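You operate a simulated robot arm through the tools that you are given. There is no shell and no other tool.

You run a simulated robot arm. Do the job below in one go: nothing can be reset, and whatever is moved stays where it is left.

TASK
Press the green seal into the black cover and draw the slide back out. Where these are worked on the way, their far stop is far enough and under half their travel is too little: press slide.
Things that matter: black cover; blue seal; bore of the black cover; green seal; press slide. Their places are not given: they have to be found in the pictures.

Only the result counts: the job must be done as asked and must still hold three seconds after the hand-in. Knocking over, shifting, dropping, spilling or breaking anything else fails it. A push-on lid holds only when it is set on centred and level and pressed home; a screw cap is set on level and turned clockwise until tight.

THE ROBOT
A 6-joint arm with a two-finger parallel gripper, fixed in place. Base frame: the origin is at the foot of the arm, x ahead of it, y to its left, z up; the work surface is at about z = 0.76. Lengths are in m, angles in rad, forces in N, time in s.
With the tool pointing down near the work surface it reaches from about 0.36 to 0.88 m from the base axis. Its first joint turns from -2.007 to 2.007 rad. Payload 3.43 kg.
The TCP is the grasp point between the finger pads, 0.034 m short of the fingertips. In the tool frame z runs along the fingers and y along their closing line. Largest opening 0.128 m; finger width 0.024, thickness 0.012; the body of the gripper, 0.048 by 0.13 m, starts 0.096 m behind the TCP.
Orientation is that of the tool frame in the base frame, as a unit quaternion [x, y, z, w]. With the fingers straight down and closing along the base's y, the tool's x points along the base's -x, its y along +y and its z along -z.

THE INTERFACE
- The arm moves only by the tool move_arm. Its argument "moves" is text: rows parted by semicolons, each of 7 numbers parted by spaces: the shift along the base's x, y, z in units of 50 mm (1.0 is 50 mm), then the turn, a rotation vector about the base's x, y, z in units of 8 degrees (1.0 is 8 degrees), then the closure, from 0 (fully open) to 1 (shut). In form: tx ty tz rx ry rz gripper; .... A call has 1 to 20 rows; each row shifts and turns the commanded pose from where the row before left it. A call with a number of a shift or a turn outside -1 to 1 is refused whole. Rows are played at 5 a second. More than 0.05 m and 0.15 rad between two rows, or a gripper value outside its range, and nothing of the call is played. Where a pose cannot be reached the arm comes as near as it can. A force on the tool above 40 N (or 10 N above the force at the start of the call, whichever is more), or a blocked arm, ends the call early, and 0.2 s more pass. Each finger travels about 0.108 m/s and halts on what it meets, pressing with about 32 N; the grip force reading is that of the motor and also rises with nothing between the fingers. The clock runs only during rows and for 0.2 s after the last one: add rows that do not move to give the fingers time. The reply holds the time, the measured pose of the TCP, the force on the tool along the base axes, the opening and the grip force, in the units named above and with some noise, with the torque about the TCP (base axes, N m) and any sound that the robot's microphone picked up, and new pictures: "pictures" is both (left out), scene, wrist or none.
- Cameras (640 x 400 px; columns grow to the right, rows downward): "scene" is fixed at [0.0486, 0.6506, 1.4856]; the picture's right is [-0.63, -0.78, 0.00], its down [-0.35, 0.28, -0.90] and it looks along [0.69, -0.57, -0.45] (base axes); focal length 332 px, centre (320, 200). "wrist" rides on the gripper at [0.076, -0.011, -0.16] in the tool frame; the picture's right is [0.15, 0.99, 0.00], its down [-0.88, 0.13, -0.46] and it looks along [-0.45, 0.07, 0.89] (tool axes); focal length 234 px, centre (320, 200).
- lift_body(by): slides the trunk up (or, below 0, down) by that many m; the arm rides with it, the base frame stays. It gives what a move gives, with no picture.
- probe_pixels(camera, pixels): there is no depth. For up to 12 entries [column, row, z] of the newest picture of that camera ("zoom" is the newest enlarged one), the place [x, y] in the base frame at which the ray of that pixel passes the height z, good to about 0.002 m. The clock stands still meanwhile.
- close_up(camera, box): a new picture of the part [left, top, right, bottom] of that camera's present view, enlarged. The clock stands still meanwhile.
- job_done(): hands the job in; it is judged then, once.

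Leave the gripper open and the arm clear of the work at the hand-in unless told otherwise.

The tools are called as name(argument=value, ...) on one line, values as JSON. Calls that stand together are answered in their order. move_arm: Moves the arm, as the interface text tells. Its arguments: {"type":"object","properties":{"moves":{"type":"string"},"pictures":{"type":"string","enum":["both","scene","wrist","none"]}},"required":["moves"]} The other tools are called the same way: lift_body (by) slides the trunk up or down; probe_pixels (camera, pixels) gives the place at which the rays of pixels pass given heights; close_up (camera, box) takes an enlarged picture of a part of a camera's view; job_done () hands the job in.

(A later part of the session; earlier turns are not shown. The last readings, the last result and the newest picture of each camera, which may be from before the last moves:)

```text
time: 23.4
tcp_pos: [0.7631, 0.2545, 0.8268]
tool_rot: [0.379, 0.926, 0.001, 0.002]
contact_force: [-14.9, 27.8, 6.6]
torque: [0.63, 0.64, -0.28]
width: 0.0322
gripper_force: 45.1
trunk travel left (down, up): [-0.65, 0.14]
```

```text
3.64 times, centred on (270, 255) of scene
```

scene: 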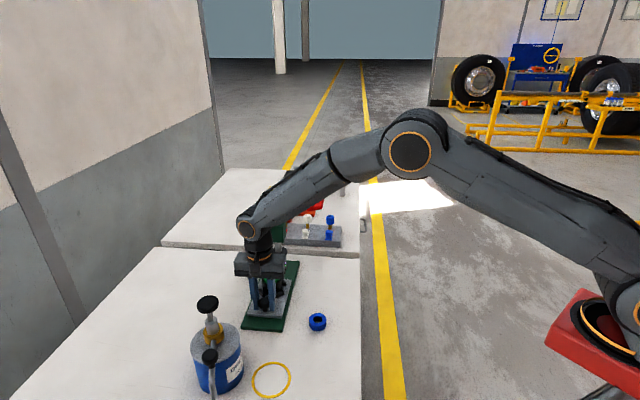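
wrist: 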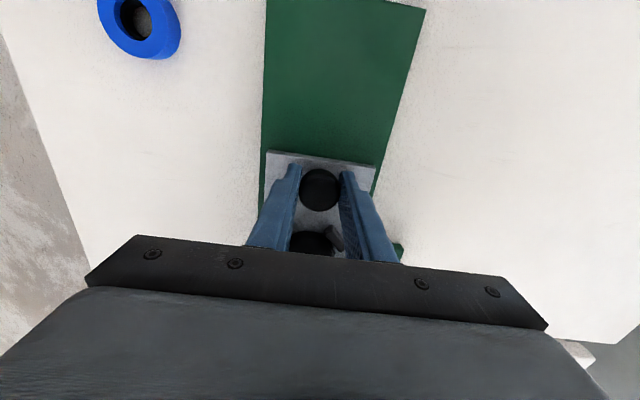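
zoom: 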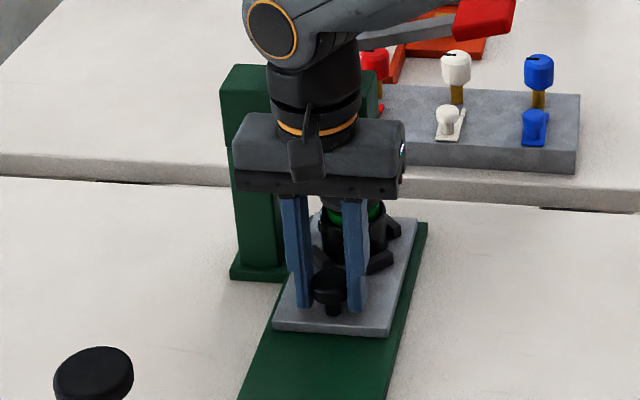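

The slide's far edge now reaches the end of the base plate. I'll ease off another 2 mm, open, and rise straight up. Then I'll back away to look.

move_arm(moves="-0.03 0.03 0 0 0 0 1; 0 0 0 0 0 0 1; 0 0 0 0 0 0 0.6; 0 0 0 0 0 0 0.45; 0 0 0 0 0 0 0.45", pictures="none")

```text
time: 24.6
tcp_pos: [0.7615, 0.2552, 0.8257]
tool_rot: [0.379, 0.925, 0.0, 0.002]
contact_force: [-0.5, -0.9, -0.8]
torque: [-0.06, 0.01, 0.01]
width: 0.0703
gripper_force: 0.1
trunk travel left (down, up): [-0.65, 0.14]
```

move_arm(moves="-0.5 0.5 0 0 0 0 0.45; -0.6 0.6 0.2 0 0 0 0.45; -0.5 0.2 0.8 0 0 0 0.45; -0.6 -0.3 0.7 0 0 0 0.45; -0.7 -0.3 0.6 0 0 0 0.45; -0.7 -0.3 0.6 0 0 0 0.45; 0 0 0 0 0 0 0.45; 0 0 0 0 0 0 0.45")

close_up(camera="scene", box=[235, 185, 335, 310])

close_up(camera="scene", box=[240, 190, 330, 246])

close_up(camera="scene", box=[240, 240, 310, 300])

```text
time: 26.4
tcp_pos: [0.5818, 0.2728, 0.9709]
tool_rot: [0.378, 0.926, 0.0, 0.001]
contact_force: [0.7, -0.1, -0.2]
torque: [0.0, 0.02, 0.0]
width: 0.0705
gripper_force: 0.1
trunk travel left (down, up): [-0.65, 0.14]
```

scene: 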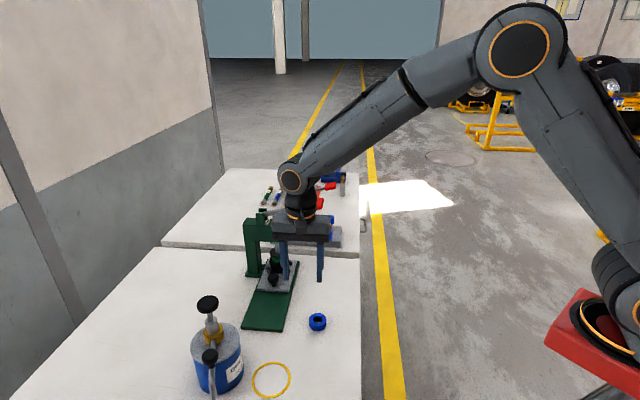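
wrist: 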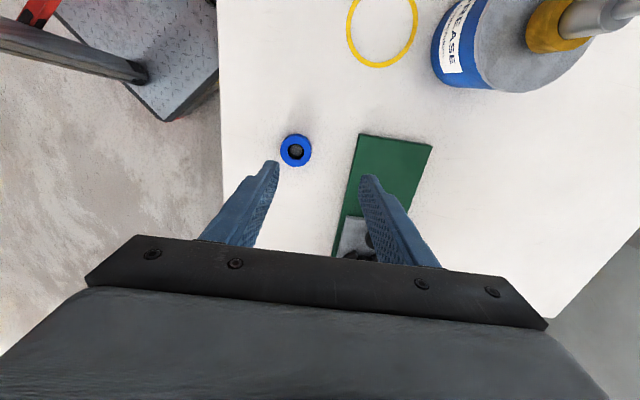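

```text
3.20 times, centred on (285, 248) of scene
```

zoom: 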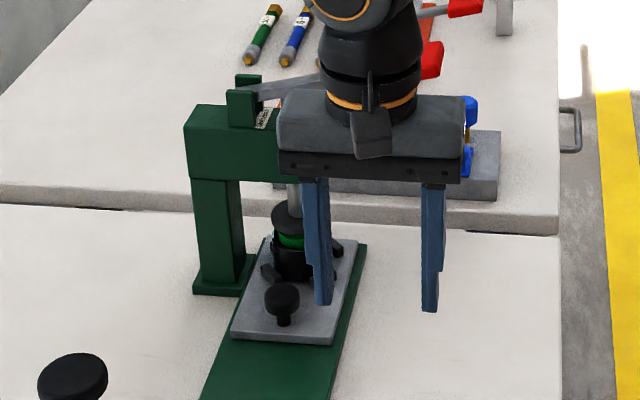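

```text
7.11 times, centred on (285, 218) of scene
```

zoom: 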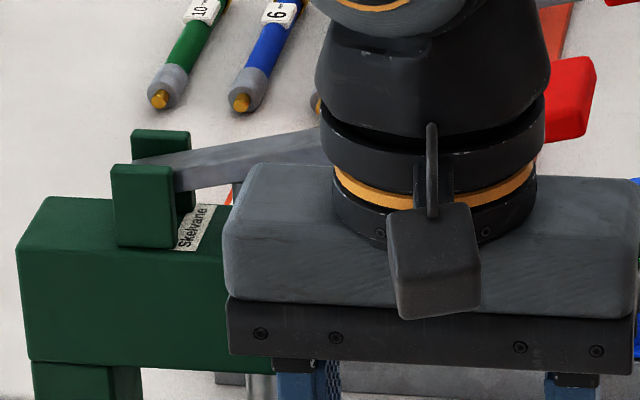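

```text
6.67 times, centred on (275, 270) of scene
```

zoom: 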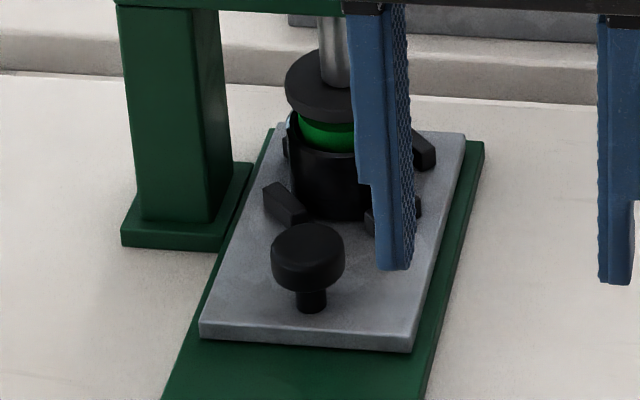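

The cover and seal are right under the ram disc. Next is the lever's red handle. I'll rise, turn the tool 90° so the fingers close along the lever's pivot axis, and hover above the handle to measure it.

move_arm(moves="-0.2 -0.3 0.8 0 0 0.95 0.3; -0.2 -0.3 0.8 0 0 0.95 0.3; 0 -0.4 0.8 0 0 0.95 0.3; 0 -0.4 0.8 0 0 0.95 0.3; 0 -0.4 0.8 0 0 0.95 0.3; 0 -0.4 0.4 0 0 0.95 0.3; 0.5 -0.3 0 0 0 0.95 0.3; 0.5 -0.3 0 0 0 0.95 0.3; 0.5 -0.3 0 0 0 0.95 0.3; 0.5 -0.2 0 0 0 0.95 0.3; 0.5 -0.2 0 0 0 0.95 0.3; 0.5 -0.1 0 0 0 0.8 0.3; 0 0 0 0 0 0 0.3; 0 0 0 0 0 0 0.3")

close_up(camera="scene", box=[240, 180, 340, 262])

```text
time: 29.4
tcp_pos: [0.7122, 0.0945, 1.1918]
tool_rot: [-0.388, 0.921, 0.001, 0.001]
contact_force: [0.1, 1.0, -0.1]
torque: [-0.01, 0.01, -0.01]
width: 0.0895
gripper_force: 0.1
trunk travel left (down, up): [-0.65, 0.14]
```

scene: 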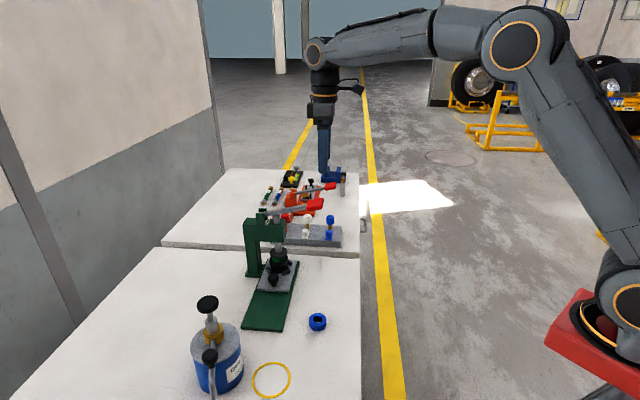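
wrist: 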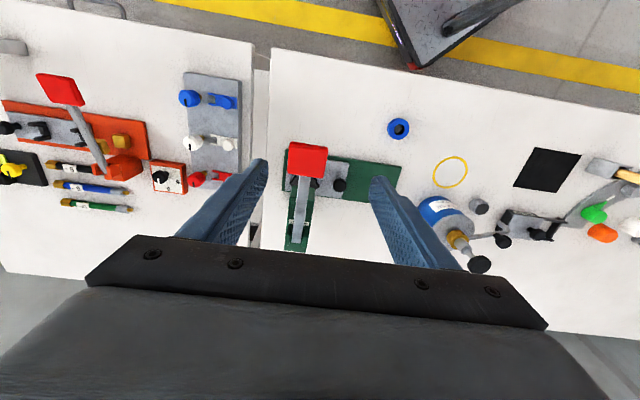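

```text
4.88 times, centred on (290, 221) of scene
```

zoom: 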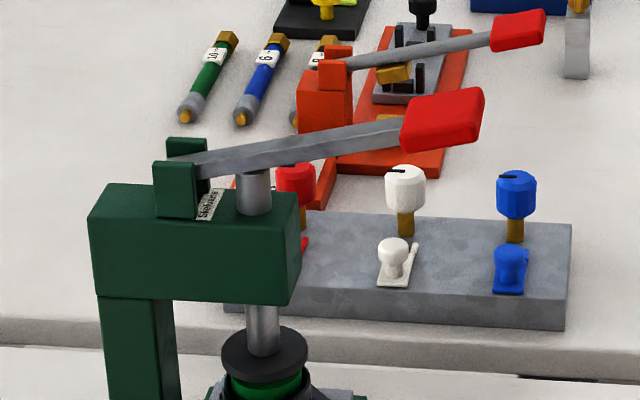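

Clear view. I'll zoom on the lever in the wrist view and measure it from both cameras.

close_up(camera="wrist", box=[260, 130, 360, 250])

probe_pixels(camera="scene", pixels=[[315, 205, 1.0], [315, 205, 1.04], [324.5, 203.5, 1.0], [324.5, 203.5, 1.04], [305, 206.5, 1.0], [305, 206.5, 1.04], [259, 216, 0.98], [259, 216, 1.0], [279, 262, 0.84]])

```text
3.33 times, centred on (310, 190) of wrist
```

zoom: 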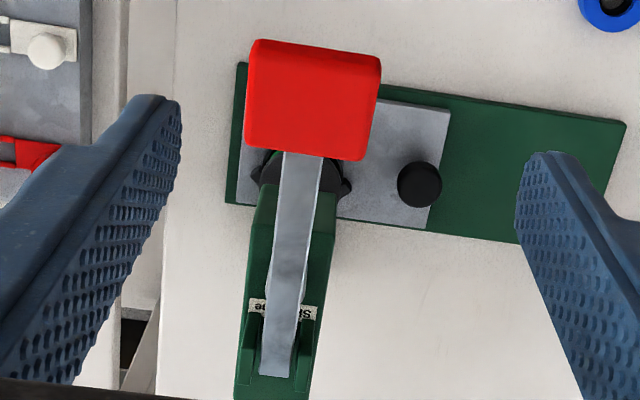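

```text
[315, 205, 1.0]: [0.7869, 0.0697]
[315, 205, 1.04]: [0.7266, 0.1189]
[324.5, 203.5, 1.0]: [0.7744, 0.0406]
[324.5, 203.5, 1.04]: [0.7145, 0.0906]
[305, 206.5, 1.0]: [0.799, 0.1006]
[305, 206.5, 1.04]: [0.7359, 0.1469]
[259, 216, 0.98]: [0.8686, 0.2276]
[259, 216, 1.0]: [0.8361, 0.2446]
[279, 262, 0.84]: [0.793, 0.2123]
```

probe_pixels(camera="zoom", pixels=[[312, 102, 1.0], [312, 102, 1.02], [312, 102, 1.04], [250, 95, 1.02], [376, 105, 1.02], [315, 45, 1.03], [303, 150, 1.01], [281, 365, 0.97], [277, 340, 0.98], [420, 185, 0.82]])

```text
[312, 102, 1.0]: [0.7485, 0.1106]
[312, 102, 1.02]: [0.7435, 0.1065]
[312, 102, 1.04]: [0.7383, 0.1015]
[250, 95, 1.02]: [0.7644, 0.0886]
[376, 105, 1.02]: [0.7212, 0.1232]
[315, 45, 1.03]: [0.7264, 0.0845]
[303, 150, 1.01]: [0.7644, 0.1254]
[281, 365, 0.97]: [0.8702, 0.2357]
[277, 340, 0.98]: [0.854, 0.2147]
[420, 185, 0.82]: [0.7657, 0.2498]
```

Handle centre is about (0.742, 0.106, 1.027), roughly 53 mm wide along the axis. The pivot is about 0.17 m away on the column side. I'll move over the handle and descend partway to verify.

move_arm(moves="0.3 0.11 0 0 0 0 0.15; 0.3 0.11 -0.5 0 0 0 0.15; 0 0 -0.8 0 0 0 0.15; 0 0 -0.7 0 0 0 0.15; 0 0 0 0 0 0 0.15; 0 0 0 0 0 0 0.15")

close_up(camera="wrist", box=[230, 110, 410, 250])

close_up(camera="scene", box=[270, 160, 360, 240])

```text
time: 30.8
tcp_pos: [0.7438, 0.1057, 1.0911]
tool_rot: [-0.388, 0.922, 0.001, 0.001]
contact_force: [0.0, 0.6, -0.4]
torque: [0.02, -0.02, 0.02]
width: 0.1089
gripper_force: 0.1
trunk travel left (down, up): [-0.65, 0.14]
```

scene: 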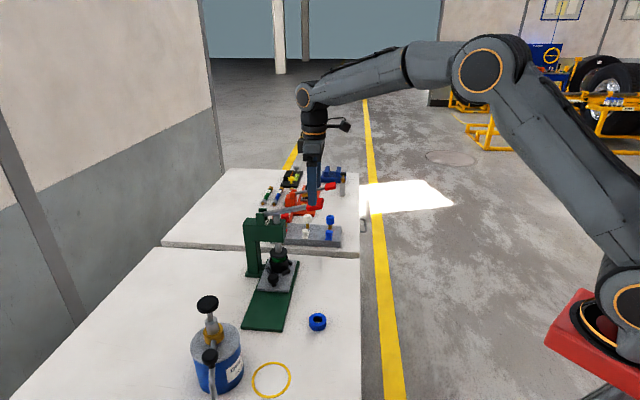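
wrist: 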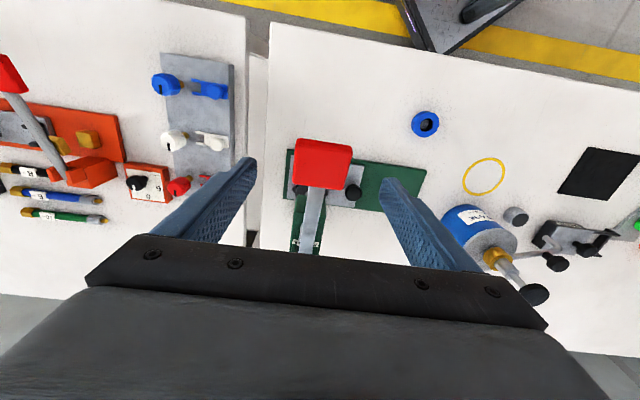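

```text
2.86 times, centred on (320, 180) of wrist
```

zoom: 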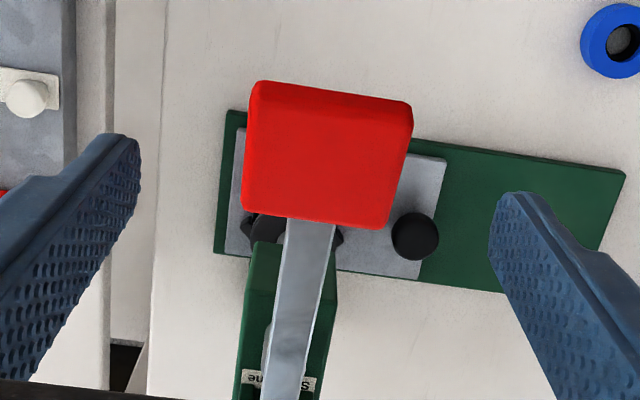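

```text
5.00 times, centred on (315, 200) of scene
```

zoom: 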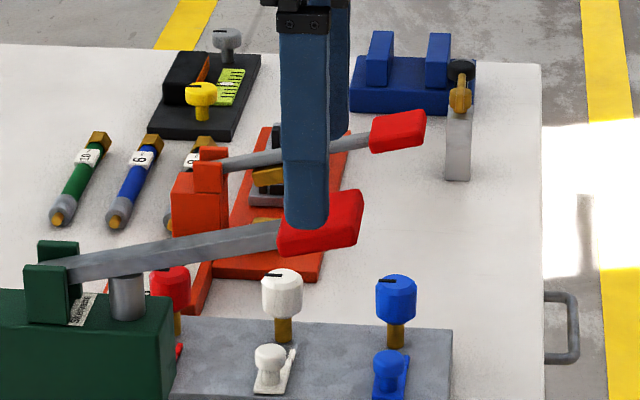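

The handle sits about 4 mm farther out and 3 mm toward the knob side relative to the TCP. I'll correct that, descend around it and close.

move_arm(moves="-0.1 -0.012 0 0 0 0 0.15; 0 0 -0.66 0 0 0 0.15; 0 0 -0.66 0 0 0 0.15; 0 0 0 0 0 0 0.15; 0 0 0 0 0 0 0.3")

close_up(camera="scene", box=[270, 160, 360, 240])

close_up(camera="wrist", box=[230, 110, 410, 250])

```text
time: 32.0
tcp_pos: [0.7367, 0.1053, 1.0246]
tool_rot: [-0.388, 0.922, 0.001, 0.001]
contact_force: [0.1, 0.2, 0.9]
torque: [0.02, 0.02, 0.03]
width: 0.0899
gripper_force: 0.1
trunk travel left (down, up): [-0.65, 0.14]
```

scene: 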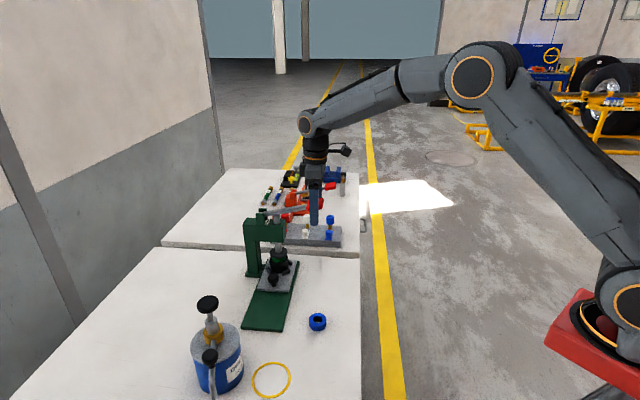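
wrist: 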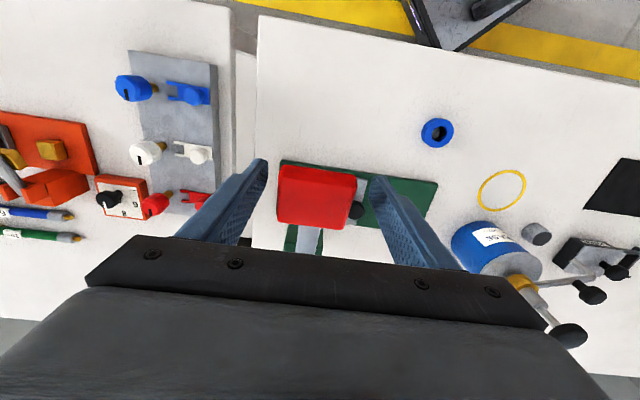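

```text
5.00 times, centred on (315, 200) of scene
```

zoom: 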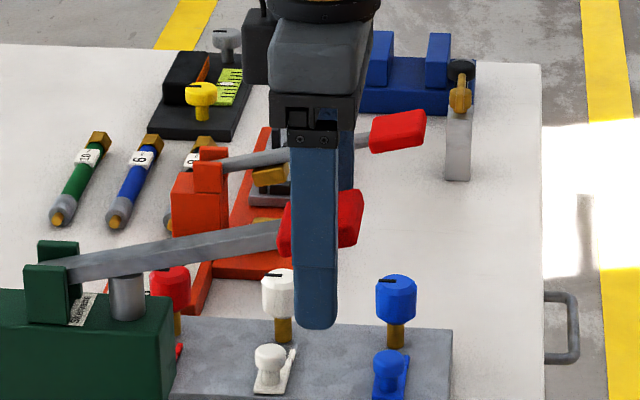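

```text
2.86 times, centred on (320, 180) of wrist
```

zoom: 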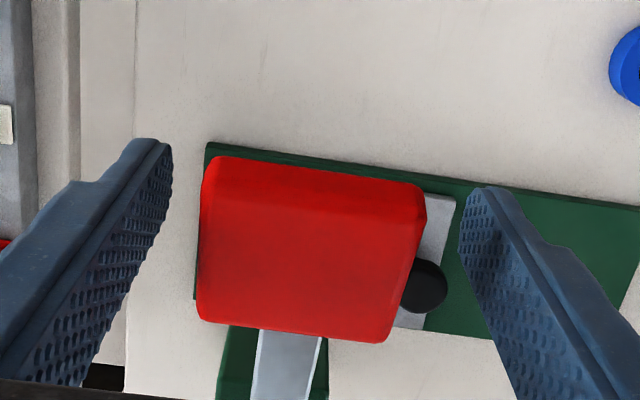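

Aligned well. I'll close on the handle.

move_arm(moves="0 0 0 0 0 0 0.5; 0 0 0 0 0 0 0.6; 0 0 0 0 0 0 0.8; 0 0 0 0 0 0 1; 0 0 0 0 0 0 1", pictures="none")

```text
time: 33.2
tcp_pos: [0.7399, 0.103, 1.0239]
tool_rot: [-0.387, 0.922, 0.0, 0.001]
contact_force: [30.3, -25.4, 1.2]
torque: [-0.02, -0.19, -1.27]
width: 0.0536
gripper_force: 45.1
trunk travel left (down, up): [-0.65, 0.14]
```

The grip is on, but the tool is pulled about 4 mm in +d (39 N). I'll shift that way to relieve it.

move_arm(moves="0.04 -0.04 0 0 0 0 1; 0.025 -0.025 0 0 0 0 1; 0 0 0 0 0 0 1", pictures="none")

```text
time: 34.0
tcp_pos: [0.7391, 0.1037, 1.0235]
tool_rot: [-0.387, 0.922, 0.002, 0.001]
contact_force: [10.7, -14.3, 0.6]
torque: [0.54, -0.54, -1.26]
width: 0.0538
gripper_force: 45.3
trunk travel left (down, up): [-0.65, 0.14]
```

move_arm(moves="0.045 -0.045 0 0 0 -0.1 1; 0 0 0 0 0 0 1", pictures="none")

```text
time: 34.6
tcp_pos: [0.7395, 0.1029, 1.0243]
tool_rot: [-0.382, 0.924, 0.003, -0.001]
contact_force: [-16.0, 10.3, 1.1]
torque: [0.07, 0.0, 1.0]
width: 0.0539
gripper_force: 44.9
trunk travel left (down, up): [-0.65, 0.14]
```

Nearly balanced. I'll split the correction, then start drawing the handle down along its arc.

move_arm(moves="-0.02 0.02 0 0 0 0.045 1; 0 0 0 0 0 0 1; -0.03 -0.03 -0.14 0 0 0 1; -0.03 -0.03 -0.15 0 0 0 1; 0 0 0 0 0 0 1", pictures="none")

close_up(camera="scene", box=[240, 180, 340, 280])

```text
time: 35.8
tcp_pos: [0.7375, 0.1015, 1.011]
tool_rot: [-0.383, 0.924, 0.001, 0.002]
contact_force: [-12.9, 28.4, 5.7]
torque: [0.57, -1.13, -0.5]
width: 0.0537
gripper_force: 45.1
trunk travel left (down, up): [-0.65, 0.14]
```

```text
4.00 times, centred on (290, 230) of scene
```

zoom: 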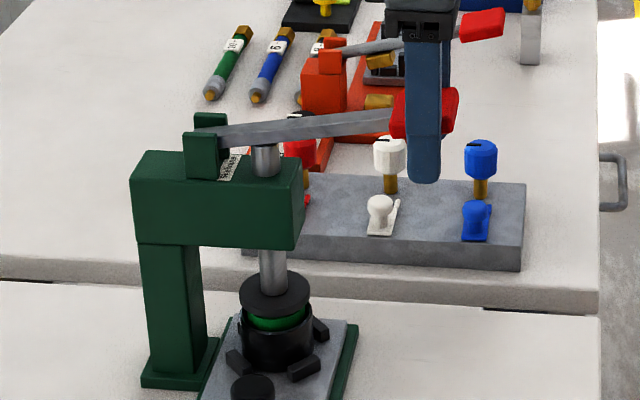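

The lever follows and the ram is coming down. I'll relieve the axial side load and continue.

move_arm(moves="-0.03 0.04 0 0 0 0 1; 0 0 0 0 0 0 1; -0.02 -0.02 -0.15 0 0 0 1; -0.02 -0.02 -0.15 0 0 0 1; 0 0 0 0 0 0 1", pictures="none")

close_up(camera="scene", box=[240, 180, 340, 280])

```text
time: 37.0
tcp_pos: [0.7343, 0.097, 0.9946]
tool_rot: [-0.383, 0.924, 0.0, 0.001]
contact_force: [6.4, 8.4, 6.4]
torque: [0.35, -1.06, -0.78]
width: 0.0537
gripper_force: 44.9
trunk travel left (down, up): [-0.65, 0.14]
```

```text
4.00 times, centred on (290, 230) of scene
```

zoom: 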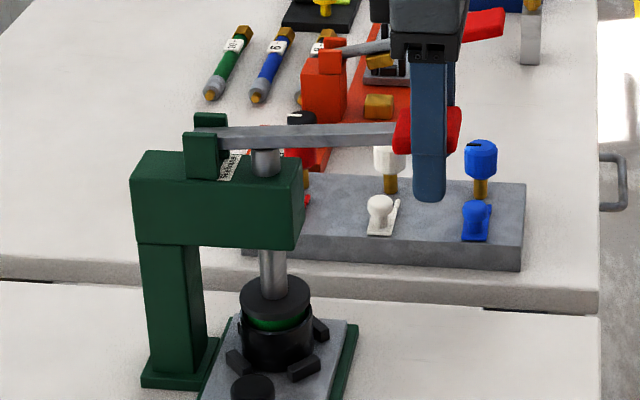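

Side loads are low and the ram is moving. I'll keep pulling down.

move_arm(moves="0 0 -0.15 0 0 0 1; 0 0 -0.15 0 0 0 1; 0 0 -0.15 0 0 0 1; 0 0 0 0 0 0 1", pictures="none")

close_up(camera="scene", box=[240, 180, 340, 280])

```text
time: 38.0
tcp_pos: [0.7329, 0.0968, 0.9724]
tool_rot: [-0.384, 0.924, 0.0, 0.001]
contact_force: [5.5, -8.4, 9.4]
torque: [0.82, -1.07, -0.33]
width: 0.0541
gripper_force: 44.7
trunk travel left (down, up): [-0.65, 0.14]
```

```text
4.00 times, centred on (290, 230) of scene
```

zoom: 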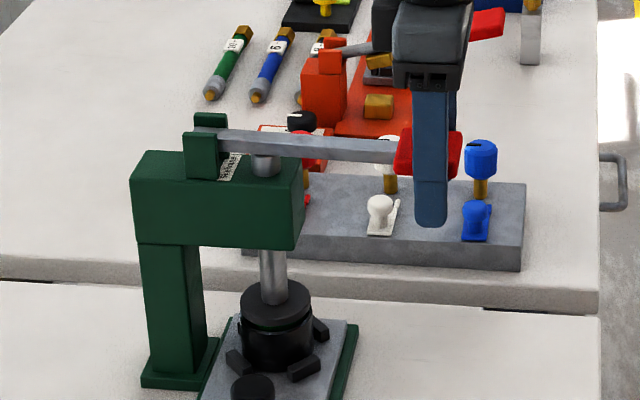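

The seal is nearly flush under the disc. I'll continue down until the ram resists firmly.

move_arm(moves="0 0 -0.14 0 0 0 1; 0 0 -0.14 0 0 0 1; 0 0 -0.14 0 0 0 1; 0 0 0 0 0 0 1", pictures="none")

close_up(camera="scene", box=[240, 180, 340, 280])

```text
time: 39.0
tcp_pos: [0.7356, 0.0974, 0.9529]
tool_rot: [-0.384, 0.924, 0.0, 0.002]
contact_force: [16.4, -6.6, 11.1]
torque: [0.83, -0.89, -0.4]
width: 0.0537
gripper_force: 45.5
trunk travel left (down, up): [-0.65, 0.14]
```

```text
4.00 times, centred on (290, 230) of scene
```

zoom: 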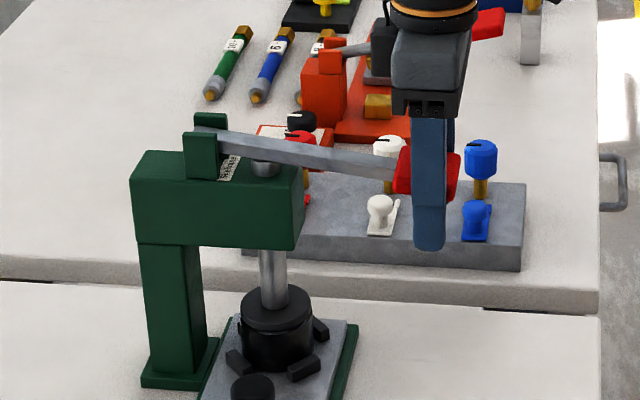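

The disc now appears to be at the rim, but the handle force is only 11 N, so I'll continue a little more.

move_arm(moves="0.035 0.005 -0.1 0 0 0 1; 0 0 -0.12 0 0 0 1; 0 0 0 0 0 0 1", pictures="none")

close_up(camera="scene", box=[250, 240, 310, 280])

```text
time: 39.8
tcp_pos: [0.7353, 0.0993, 0.9393]
tool_rot: [-0.384, 0.923, 0.001, 0.002]
contact_force: [8.8, -6.5, 22.5]
torque: [0.63, -0.22, -0.54]
width: 0.0536
gripper_force: 44.8
trunk travel left (down, up): [-0.65, 0.14]
```

```text
10.00 times, centred on (280, 260) of scene
```

zoom: 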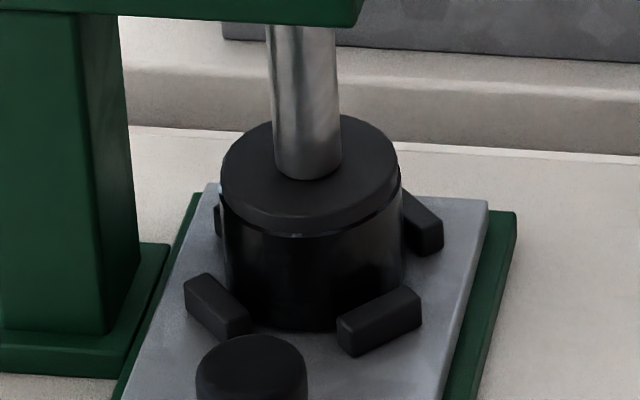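

The handle force has risen to 22 N and the disc is meeting the rim. I'll press a bit more to bottom out.

move_arm(moves="0.01 0.01 -0.06 0 0 0 1; 0 0 -0.05 0 0 0 1; 0 0 0 0 0 0 1; 0 0 0 0 0 0 1", pictures="none")

close_up(camera="scene", box=[250, 240, 310, 280])

```text
time: 40.8
tcp_pos: [0.7364, 0.0988, 0.9362]
tool_rot: [-0.385, 0.923, 0.0, 0.002]
contact_force: [-0.5, -2.5, 32.8]
torque: [0.07, -0.02, -0.18]
width: 0.0538
gripper_force: 44.9
trunk travel left (down, up): [-0.65, 0.14]
```

```text
10.00 times, centred on (280, 260) of scene
```

zoom: 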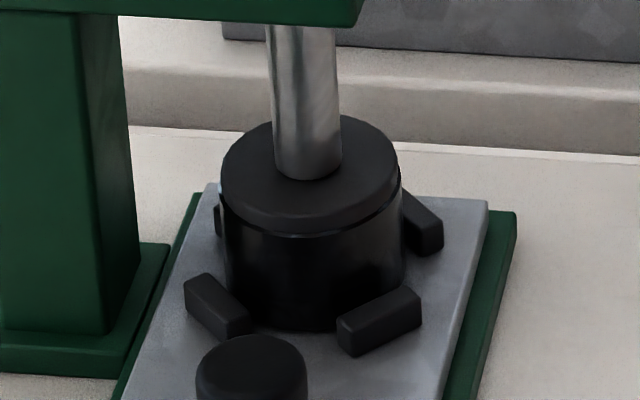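

The ram did not move while the force climbed to 33 N, so it looks bottomed. I'll give one more firm push to confirm.

move_arm(moves="0 0 -0.05 0 0 0 1; 0 0 -0.04 0 0 0 1; 0 0 0 0 0 0 1; 0 0 0 0 0 0 1", pictures="none")

close_up(camera="scene", box=[250, 240, 310, 280])

```text
time: 41.8
tcp_pos: [0.7365, 0.099, 0.9318]
tool_rot: [-0.384, 0.923, 0.0, 0.002]
contact_force: [-0.9, -0.8, 31.8]
torque: [0.05, -0.03, -0.07]
width: 0.0537
gripper_force: 45.4
trunk travel left (down, up): [-0.65, 0.14]
```

```text
10.00 times, centred on (280, 260) of scene
```

zoom: 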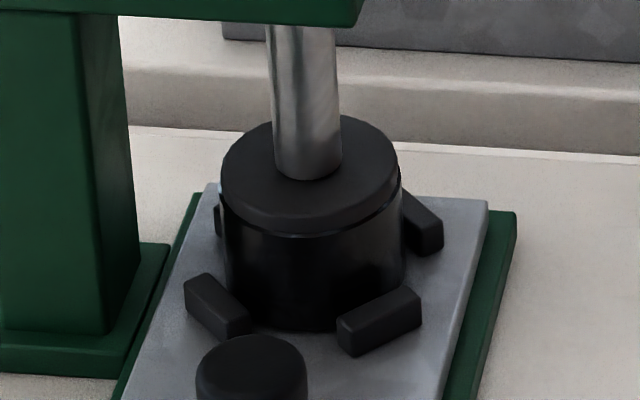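

The gripper is now sliding on the handle at about 32 N, so grip friction limits the pull. I'll zoom in on the rim and disc line.

close_up(camera="scene", box=[268, 252, 294, 272])

close_up(camera="scene", box=[240, 190, 340, 260])

```text
16.00 times, centred on (281, 262) of scene
```

zoom: 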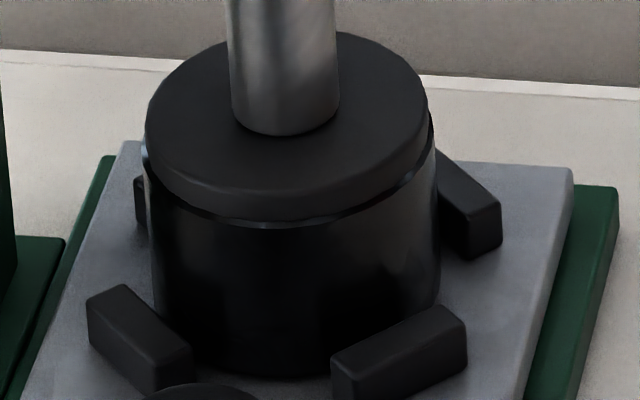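

```text
5.71 times, centred on (290, 225) of scene
```

zoom: 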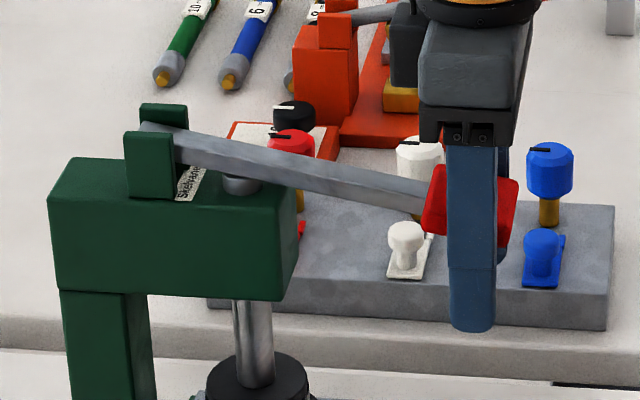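

The disc is seated on the cover rim and the ram won't go further. I'll raise the lever back up along its arc and inspect the seal.

move_arm(moves="0 0 0.15 0 0 0 1; -0.01 -0.01 0.2 0 0 0 1; -0.01 -0.01 0.25 0 0 0 1; 0 0 0.25 0 0 0 1; 0 0 0.25 0 0 0 1; 0 0 0 0 0 0 1", pictures="none")

close_up(camera="scene", box=[240, 190, 340, 280])

```text
time: 43.2
tcp_pos: [0.7356, 0.0983, 0.9874]
tool_rot: [-0.383, 0.924, 0.0, 0.001]
contact_force: [1.7, -1.0, -3.9]
torque: [-0.63, 0.55, -0.61]
width: 0.0536
gripper_force: 44.9
trunk travel left (down, up): [-0.65, 0.14]
```

```text
4.44 times, centred on (290, 235) of scene
```

zoom: 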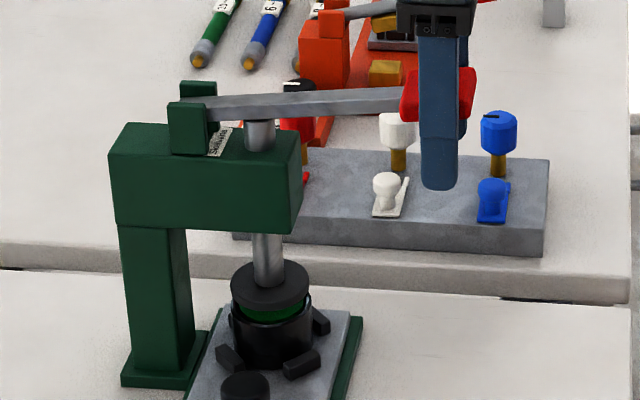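

close_up(camera="scene", box=[264, 244, 298, 276])

```text
12.50 times, centred on (281, 260) of scene
```

zoom: 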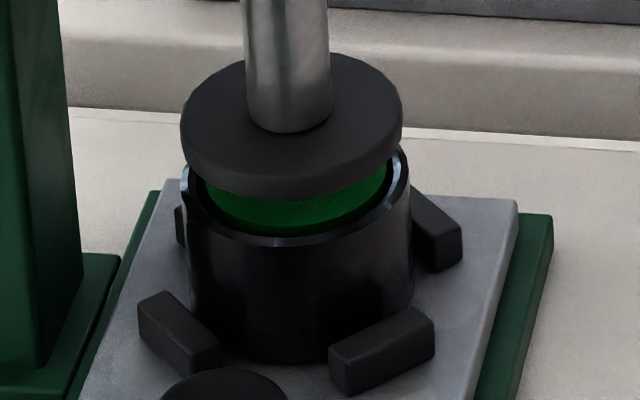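

move_arm(moves="0.02 0.02 0.2 0 0 0 1; 0.03 0.03 0.2 0 0 0 1; 0.03 0.03 0.15 0 0 0 1; 0.015 0.015 0.1 0 0 0 1; 0 0 0 0 0 0 1", pictures="none")

close_up(camera="scene", box=[240, 190, 340, 280])

close_up(camera="scene", box=[264, 244, 298, 276])

```text
time: 44.4
tcp_pos: [0.7387, 0.1032, 1.0145]
tool_rot: [-0.384, 0.923, 0.002, -0.002]
contact_force: [-7.1, -2.4, -39.8]
torque: [-0.23, 0.55, -0.81]
width: 0.0536
gripper_force: 45.1
trunk travel left (down, up): [-0.65, 0.14]
```

```text
4.44 times, centred on (290, 235) of scene
```

zoom: 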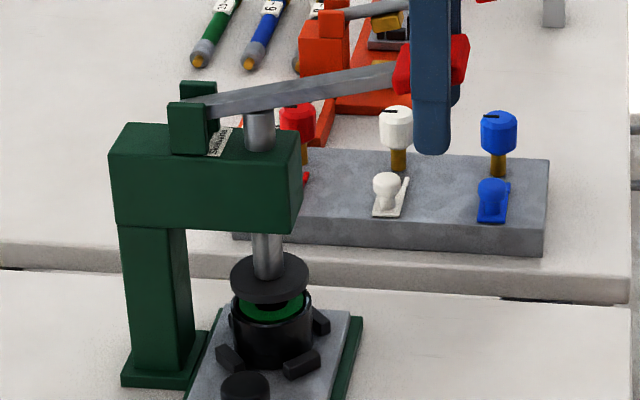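

```text
12.50 times, centred on (281, 260) of scene
```

zoom: 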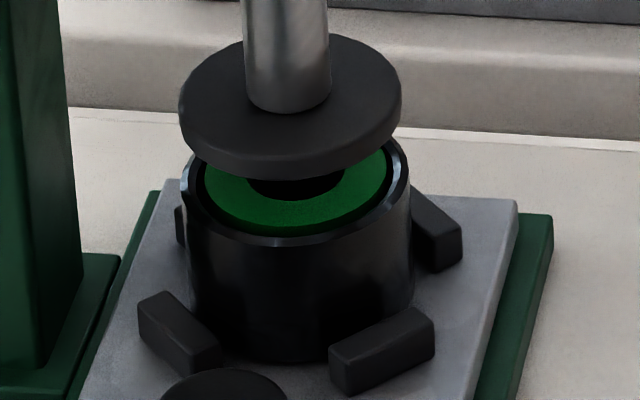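

The seal is now flush and level in the bore, and the lever is back at its upper stop. I'll relieve the upward pull, release the handle and check that the lever stays up.

move_arm(moves="0 0 -0.08 0 0 0 1; 0 0 0 0 0 0 1; 0 0 0 0 0 0 0.5; 0 0 0 0 0 0 0.2; 0 0 0 0 0 0 0.15; 0 0 0 0 0 0 0.15", pictures="none")

close_up(camera="scene", box=[240, 190, 340, 280])

close_up(camera="wrist", box=[230, 110, 410, 250])

```text
time: 45.8
tcp_pos: [0.7398, 0.1021, 1.0147]
tool_rot: [-0.383, 0.924, 0.001, 0.001]
contact_force: [0.0, 0.7, 0.5]
torque: [0.0, 0.01, 0.02]
width: 0.1088
gripper_force: 0.1
trunk travel left (down, up): [-0.65, 0.14]
```

```text
4.44 times, centred on (290, 235) of scene
```

zoom: 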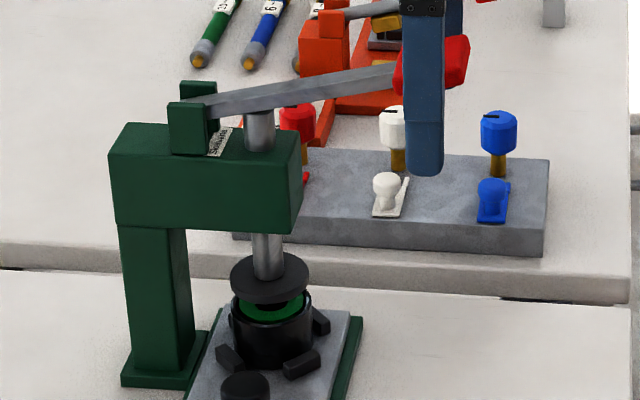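

```text
2.86 times, centred on (320, 180) of wrist
```

zoom: 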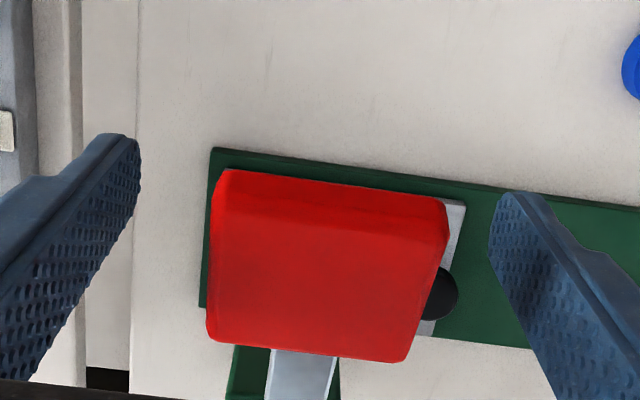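

The lever stays up on its own. I'll lift clear, turn back 90°, and go around to a point behind the knob.

move_arm(moves="0 0 0.9 0 0 0 0.15; 0 0 0.9 0 0 0 0.15; 0 0 0.9 0 0 0 0.15; 0 0 0.9 0 0 0 0.3; -0.46 0.56 0 0 0 -0.932 0.4; -0.46 0.56 0 0 0 -0.932 0.45; -0.46 0.56 0 0 0 -0.932 0.45; -0.46 0.56 0 0 0 -0.932 0.45; -0.46 0.56 0 0 0 -0.932 0.45; -0.46 0.56 0 0 0 -0.932 0.45; 0.35 0.13 -0.8 0 0 -0.932 0.45; 0.35 0.13 -0.8 0 0 -0.932 0.45; 0.35 0.13 -0.8 0 0 -0.932 0.45; 0.35 0.13 -0.8 0 0 -0.932 0.45; 0.35 0.13 -0.8 0 0 -0.932 0.45; 0.35 0.13 -0.8 0 0 -0.932 0.45; 0 0 0 0 0 0 0.45; 0 0 0 0 0 0 0.45")

close_up(camera="scene", box=[230, 200, 330, 310])

close_up(camera="wrist", box=[240, 120, 400, 250])

```text
time: 49.6
tcp_pos: [0.7088, 0.3089, 0.9524]
tool_rot: [0.379, 0.926, 0.0, 0.001]
contact_force: [-0.5, 0.0, 0.3]
torque: [0.03, -0.01, -0.01]
width: 0.0704
gripper_force: 0.1
trunk travel left (down, up): [-0.65, 0.14]
```

scene: 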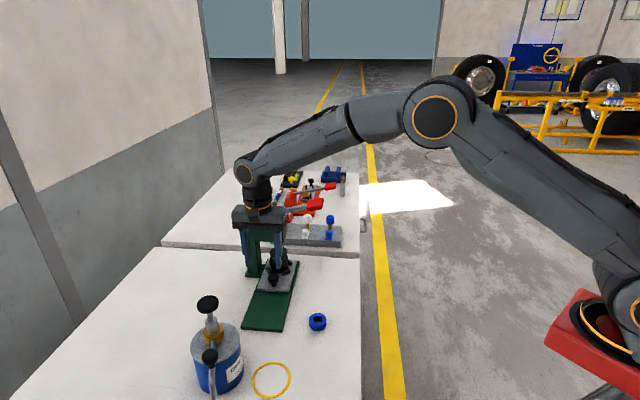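
wrist: 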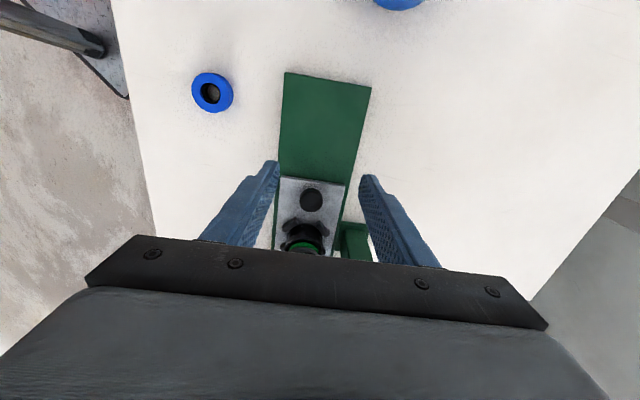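

```text
3.64 times, centred on (280, 255) of scene
```

zoom: 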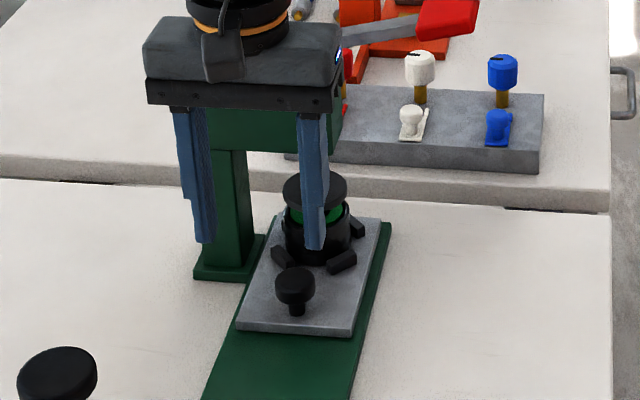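

```text
3.08 times, centred on (320, 185) of wrist
```

zoom: 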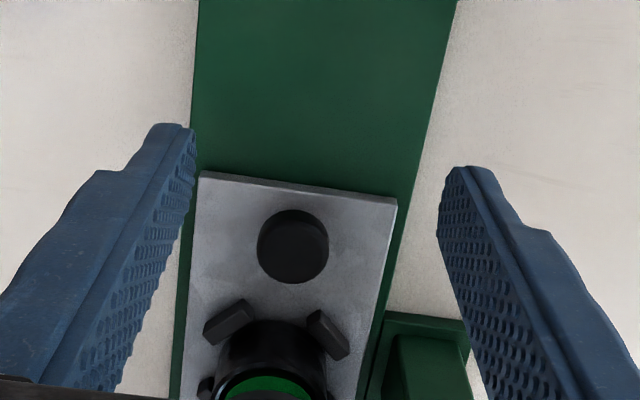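

probe_pixels(camera="zoom", pixels=[[293, 245, 0.825], [293, 245, 0.815], [205, 173, 0.775], [397, 200, 0.775]])

```text
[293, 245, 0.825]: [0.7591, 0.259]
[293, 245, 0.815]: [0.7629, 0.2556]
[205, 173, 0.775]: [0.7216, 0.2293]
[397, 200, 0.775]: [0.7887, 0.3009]
```

The knob is at about (0.7605, 0.257). I'll descend behind it, slide forward around it, and check.

move_arm(moves="0 0 -0.85 0 0 0 0.45; 0 0 -0.85 0 0 0 0.45; 0 0 -0.8 0 0 0 0.45; 0.3 -0.3 0 0 0 0 0.45; 0.4 -0.4 0 0 0 0 0.45; 0.33 -0.335 0 0 0 0 0.45; 0 0 0 0 0 0 0.45; 0 0 0 0 0 0 0.45", pictures="wrist")

close_up(camera="wrist", box=[250, 120, 390, 220])

close_up(camera="scene", box=[225, 200, 315, 310])

```text
time: 51.4
tcp_pos: [0.7611, 0.2589, 0.828]
tool_rot: [0.378, 0.926, 0.0, 0.001]
contact_force: [-0.2, -0.8, 0.7]
torque: [-0.04, 0.0, 0.03]
width: 0.0702
gripper_force: 0.0
trunk travel left (down, up): [-0.65, 0.14]
```

wrist: 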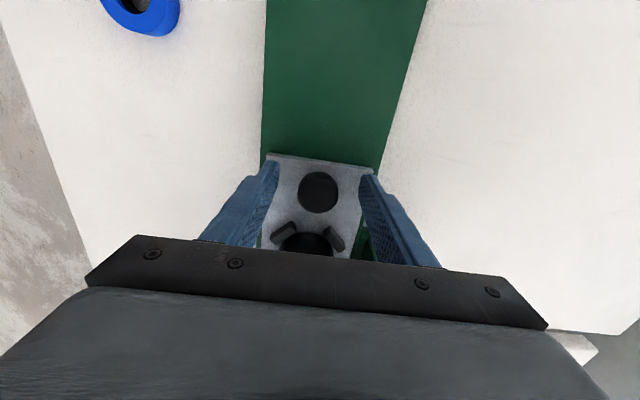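

```text
4.00 times, centred on (320, 170) of wrist
```

zoom: 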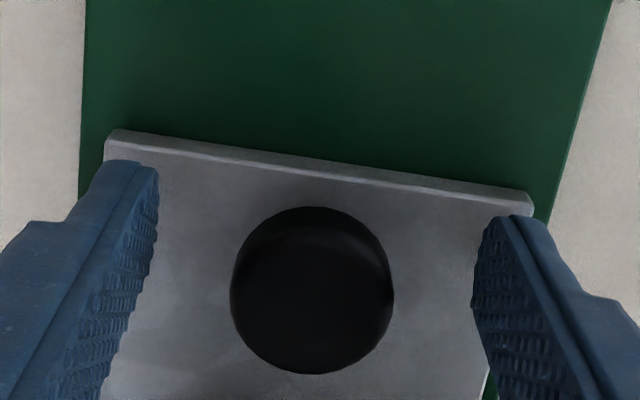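

```text
3.64 times, centred on (270, 255) of scene
```

zoom: 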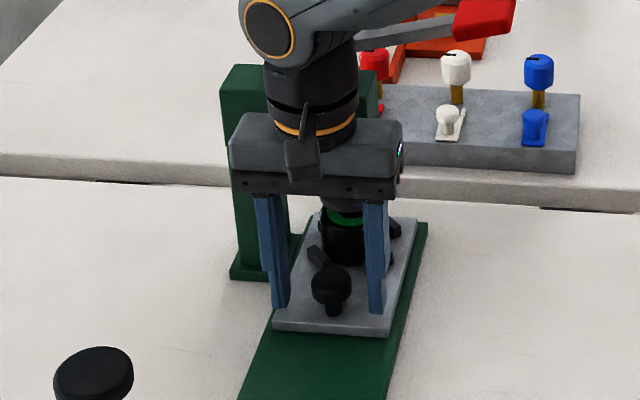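

The knob is between the fingers. I'll shift 1 mm toward the outer side and close.

move_arm(moves="-0.018 -0.018 0 0 0 0 0.45; 0 0 0 0 0 0 0.6; 0 0 0 0 0 0 0.75; 0 0 0 0 0 0 1; 0 0 0 0 0 0 1; 0 0 0 0 0 0 1", pictures="none")

```text
time: 52.8
tcp_pos: [0.7586, 0.2583, 0.8284]
tool_rot: [0.378, 0.926, 0.001, 0.002]
contact_force: [8.6, 6.7, -1.4]
torque: [-0.13, -0.44, -0.29]
width: 0.0321
gripper_force: 44.8
trunk travel left (down, up): [-0.65, 0.14]
```

Gripped. I'll trim the sideways load and start drawing the slide back out.

move_arm(moves="0.012 0.012 0 0 0 0 1; -0.06 0.06 0 0 0 0 1; -0.115 0.114 0 0 0 0 1; -0.143 0.142 0 0 0 0 1; -0.143 0.142 0 0 0 0 1; -0.143 0.142 0 0 0 0 1; -0.086 0.085 0 0 0 0 1; 0 0 0 0 0 0 1", pictures="none")

close_up(camera="scene", box=[225, 200, 315, 340])

```text
time: 54.6
tcp_pos: [0.7246, 0.2941, 0.8298]
tool_rot: [0.378, 0.926, 0.0, 0.001]
contact_force: [5.9, 4.4, 15.6]
torque: [0.17, 0.1, -0.58]
width: 0.0322
gripper_force: 44.9
trunk travel left (down, up): [-0.65, 0.14]
```

```text
2.86 times, centred on (270, 270) of scene
```

zoom: 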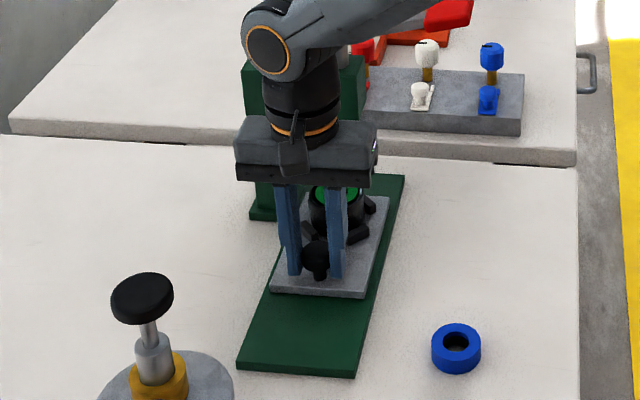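

The slide is coming out smoothly with the seal flush. I'll keep pulling with small trims.

move_arm(moves="0.008 0.008 0.025 0 0 0 1; -0.08 0.08 0 0 0 0 1; -0.143 0.142 0 0 0 0 1; -0.143 0.142 0 0 0 0 1; -0.143 0.142 0 0 0 0 1; -0.115 0.115 0 0 0 0 1; 0 0 0 0 0 0 1", pictures="none")

```text
time: 56.2
tcp_pos: [0.6947, 0.3242, 0.8289]
tool_rot: [0.378, 0.926, 0.0, 0.001]
contact_force: [7.4, 7.9, -8.6]
torque: [-0.13, -0.31, -0.14]
width: 0.0322
gripper_force: 45.4
trunk travel left (down, up): [-0.65, 0.14]
```

move_arm(moves="0.012 0.012 -0.01 0 0 0 1; -0.08 0.08 0 0 0 0 1; -0.143 0.142 0 0 0 0 1; -0.143 0.142 0 0 0 0 1; -0.115 0.115 0 0 0 0 1; 0 0 0 0 0 0 1", pictures="none")

```text
time: 57.6
tcp_pos: [0.6697, 0.3502, 0.8278]
tool_rot: [0.377, 0.926, 0.0, 0.001]
contact_force: [-4.8, -4.5, -0.8]
torque: [-0.32, -0.09, -0.71]
width: 0.0321
gripper_force: 44.6
trunk travel left (down, up): [-0.65, 0.14]
```

About 128 mm so far. Now the last bit, slowly to the outer stop.

move_arm(moves="-0.06 0.05 0 0 0 0 1; -0.057 0.057 0 0 0 0 1; -0.04 0.04 0 0 0 0 1; 0 0 0 0 0 0 1", pictures="none")

close_up(camera="scene", box=[225, 240, 325, 340])

```text
time: 58.6
tcp_pos: [0.6626, 0.3552, 0.8296]
tool_rot: [0.378, 0.926, -0.001, 0.001]
contact_force: [-3.8, -5.2, -11.9]
torque: [-0.01, -0.22, -0.36]
width: 0.0322
gripper_force: 44.0
trunk travel left (down, up): [-0.65, 0.14]
```

```text
4.00 times, centred on (275, 290) of scene
```

zoom: 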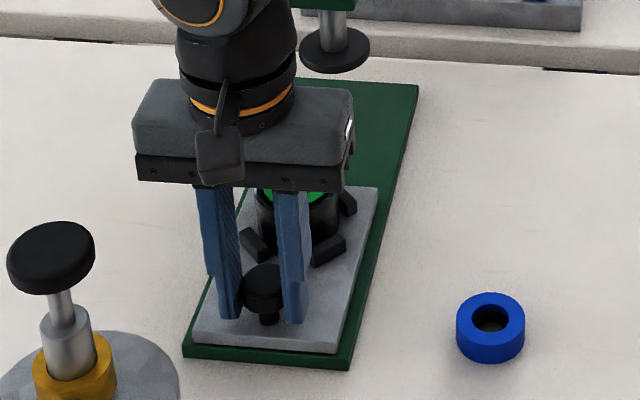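

The slide is back at about its starting place. I'll nudge a few mm more to touch the stop, then ease off and release.

move_arm(moves="-0.035 0.035 -0.015 0 0 0 1; -0.035 0.035 0 0 0 0 1; 0 0 0 0 0 0 1", pictures="none")

```text
time: 59.4
tcp_pos: [0.661, 0.3574, 0.8287]
tool_rot: [0.378, 0.926, 0.0, 0.002]
contact_force: [10.7, -22.1, -2.3]
torque: [-0.13, 0.38, -0.4]
width: 0.0321
gripper_force: 45.0
trunk travel left (down, up): [-0.65, 0.14]
```

At the outer stop, with about 23 N of reaction along the axis. I'll ease off 2 mm, open, lift away and inspect.

move_arm(moves="0.04 -0.04 0 0 0 0 1; 0 0 0 0 0 0 1; 0 0 0 0 0 0 0.6; 0 0 0 0 0 0 0.4; 0 0 0 0 0 0 0.4; 0 0 0.8 0 0 0 0.4; 0 0 0.9 0 0 0 0.3; 0 0 0.9 0 0 0 0.2; -0.5 -0.2 0.8 0 0 0 0; -0.6 -0.2 0.7 0 0 0 0; -0.6 -0.2 0.6 0 0 0 0; 0 0 0 0 0 0 0; 0 0 0 0 0 0 0")

close_up(camera="scene", box=[245, 265, 305, 335])

close_up(camera="scene", box=[235, 185, 335, 340])

```text
time: 62.2
tcp_pos: [0.5778, 0.3292, 1.0636]
tool_rot: [0.378, 0.926, 0.001, 0.001]
contact_force: [0.1, -0.6, 0.3]
torque: [-0.02, -0.02, 0.02]
width: 0.1278
gripper_force: 0.1
trunk travel left (down, up): [-0.65, 0.14]
```

scene: 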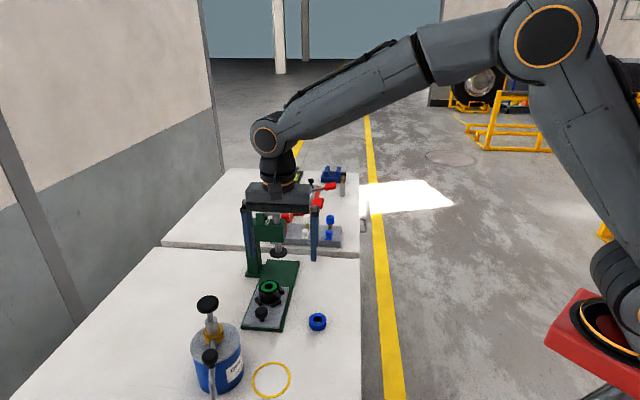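
wrist: 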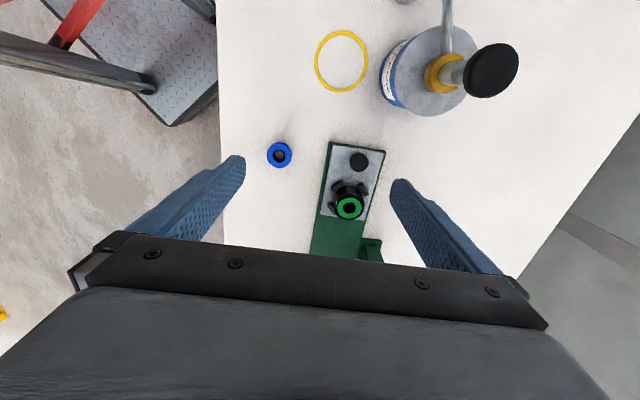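

```text
5.71 times, centred on (275, 300) of scene
```

zoom: 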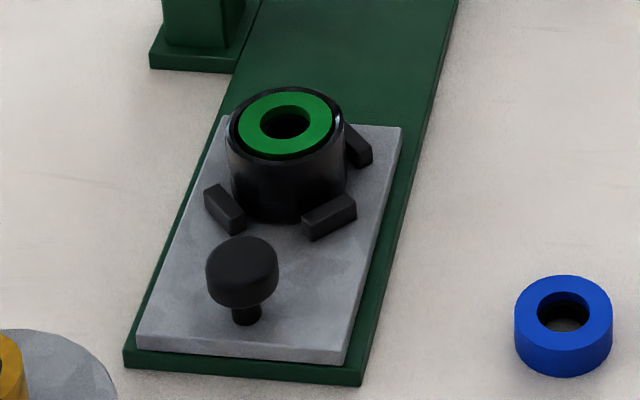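

```text
2.58 times, centred on (285, 262) of scene
```

zoom: 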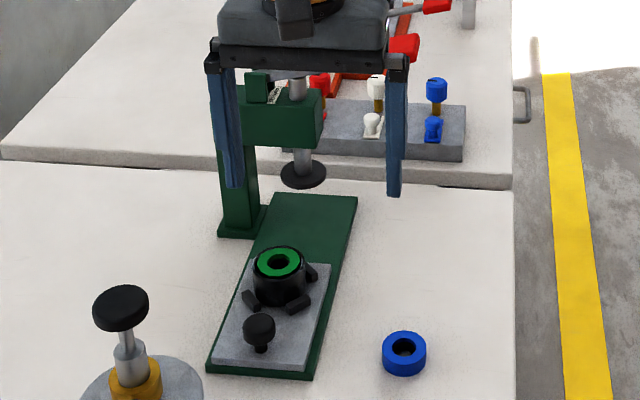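

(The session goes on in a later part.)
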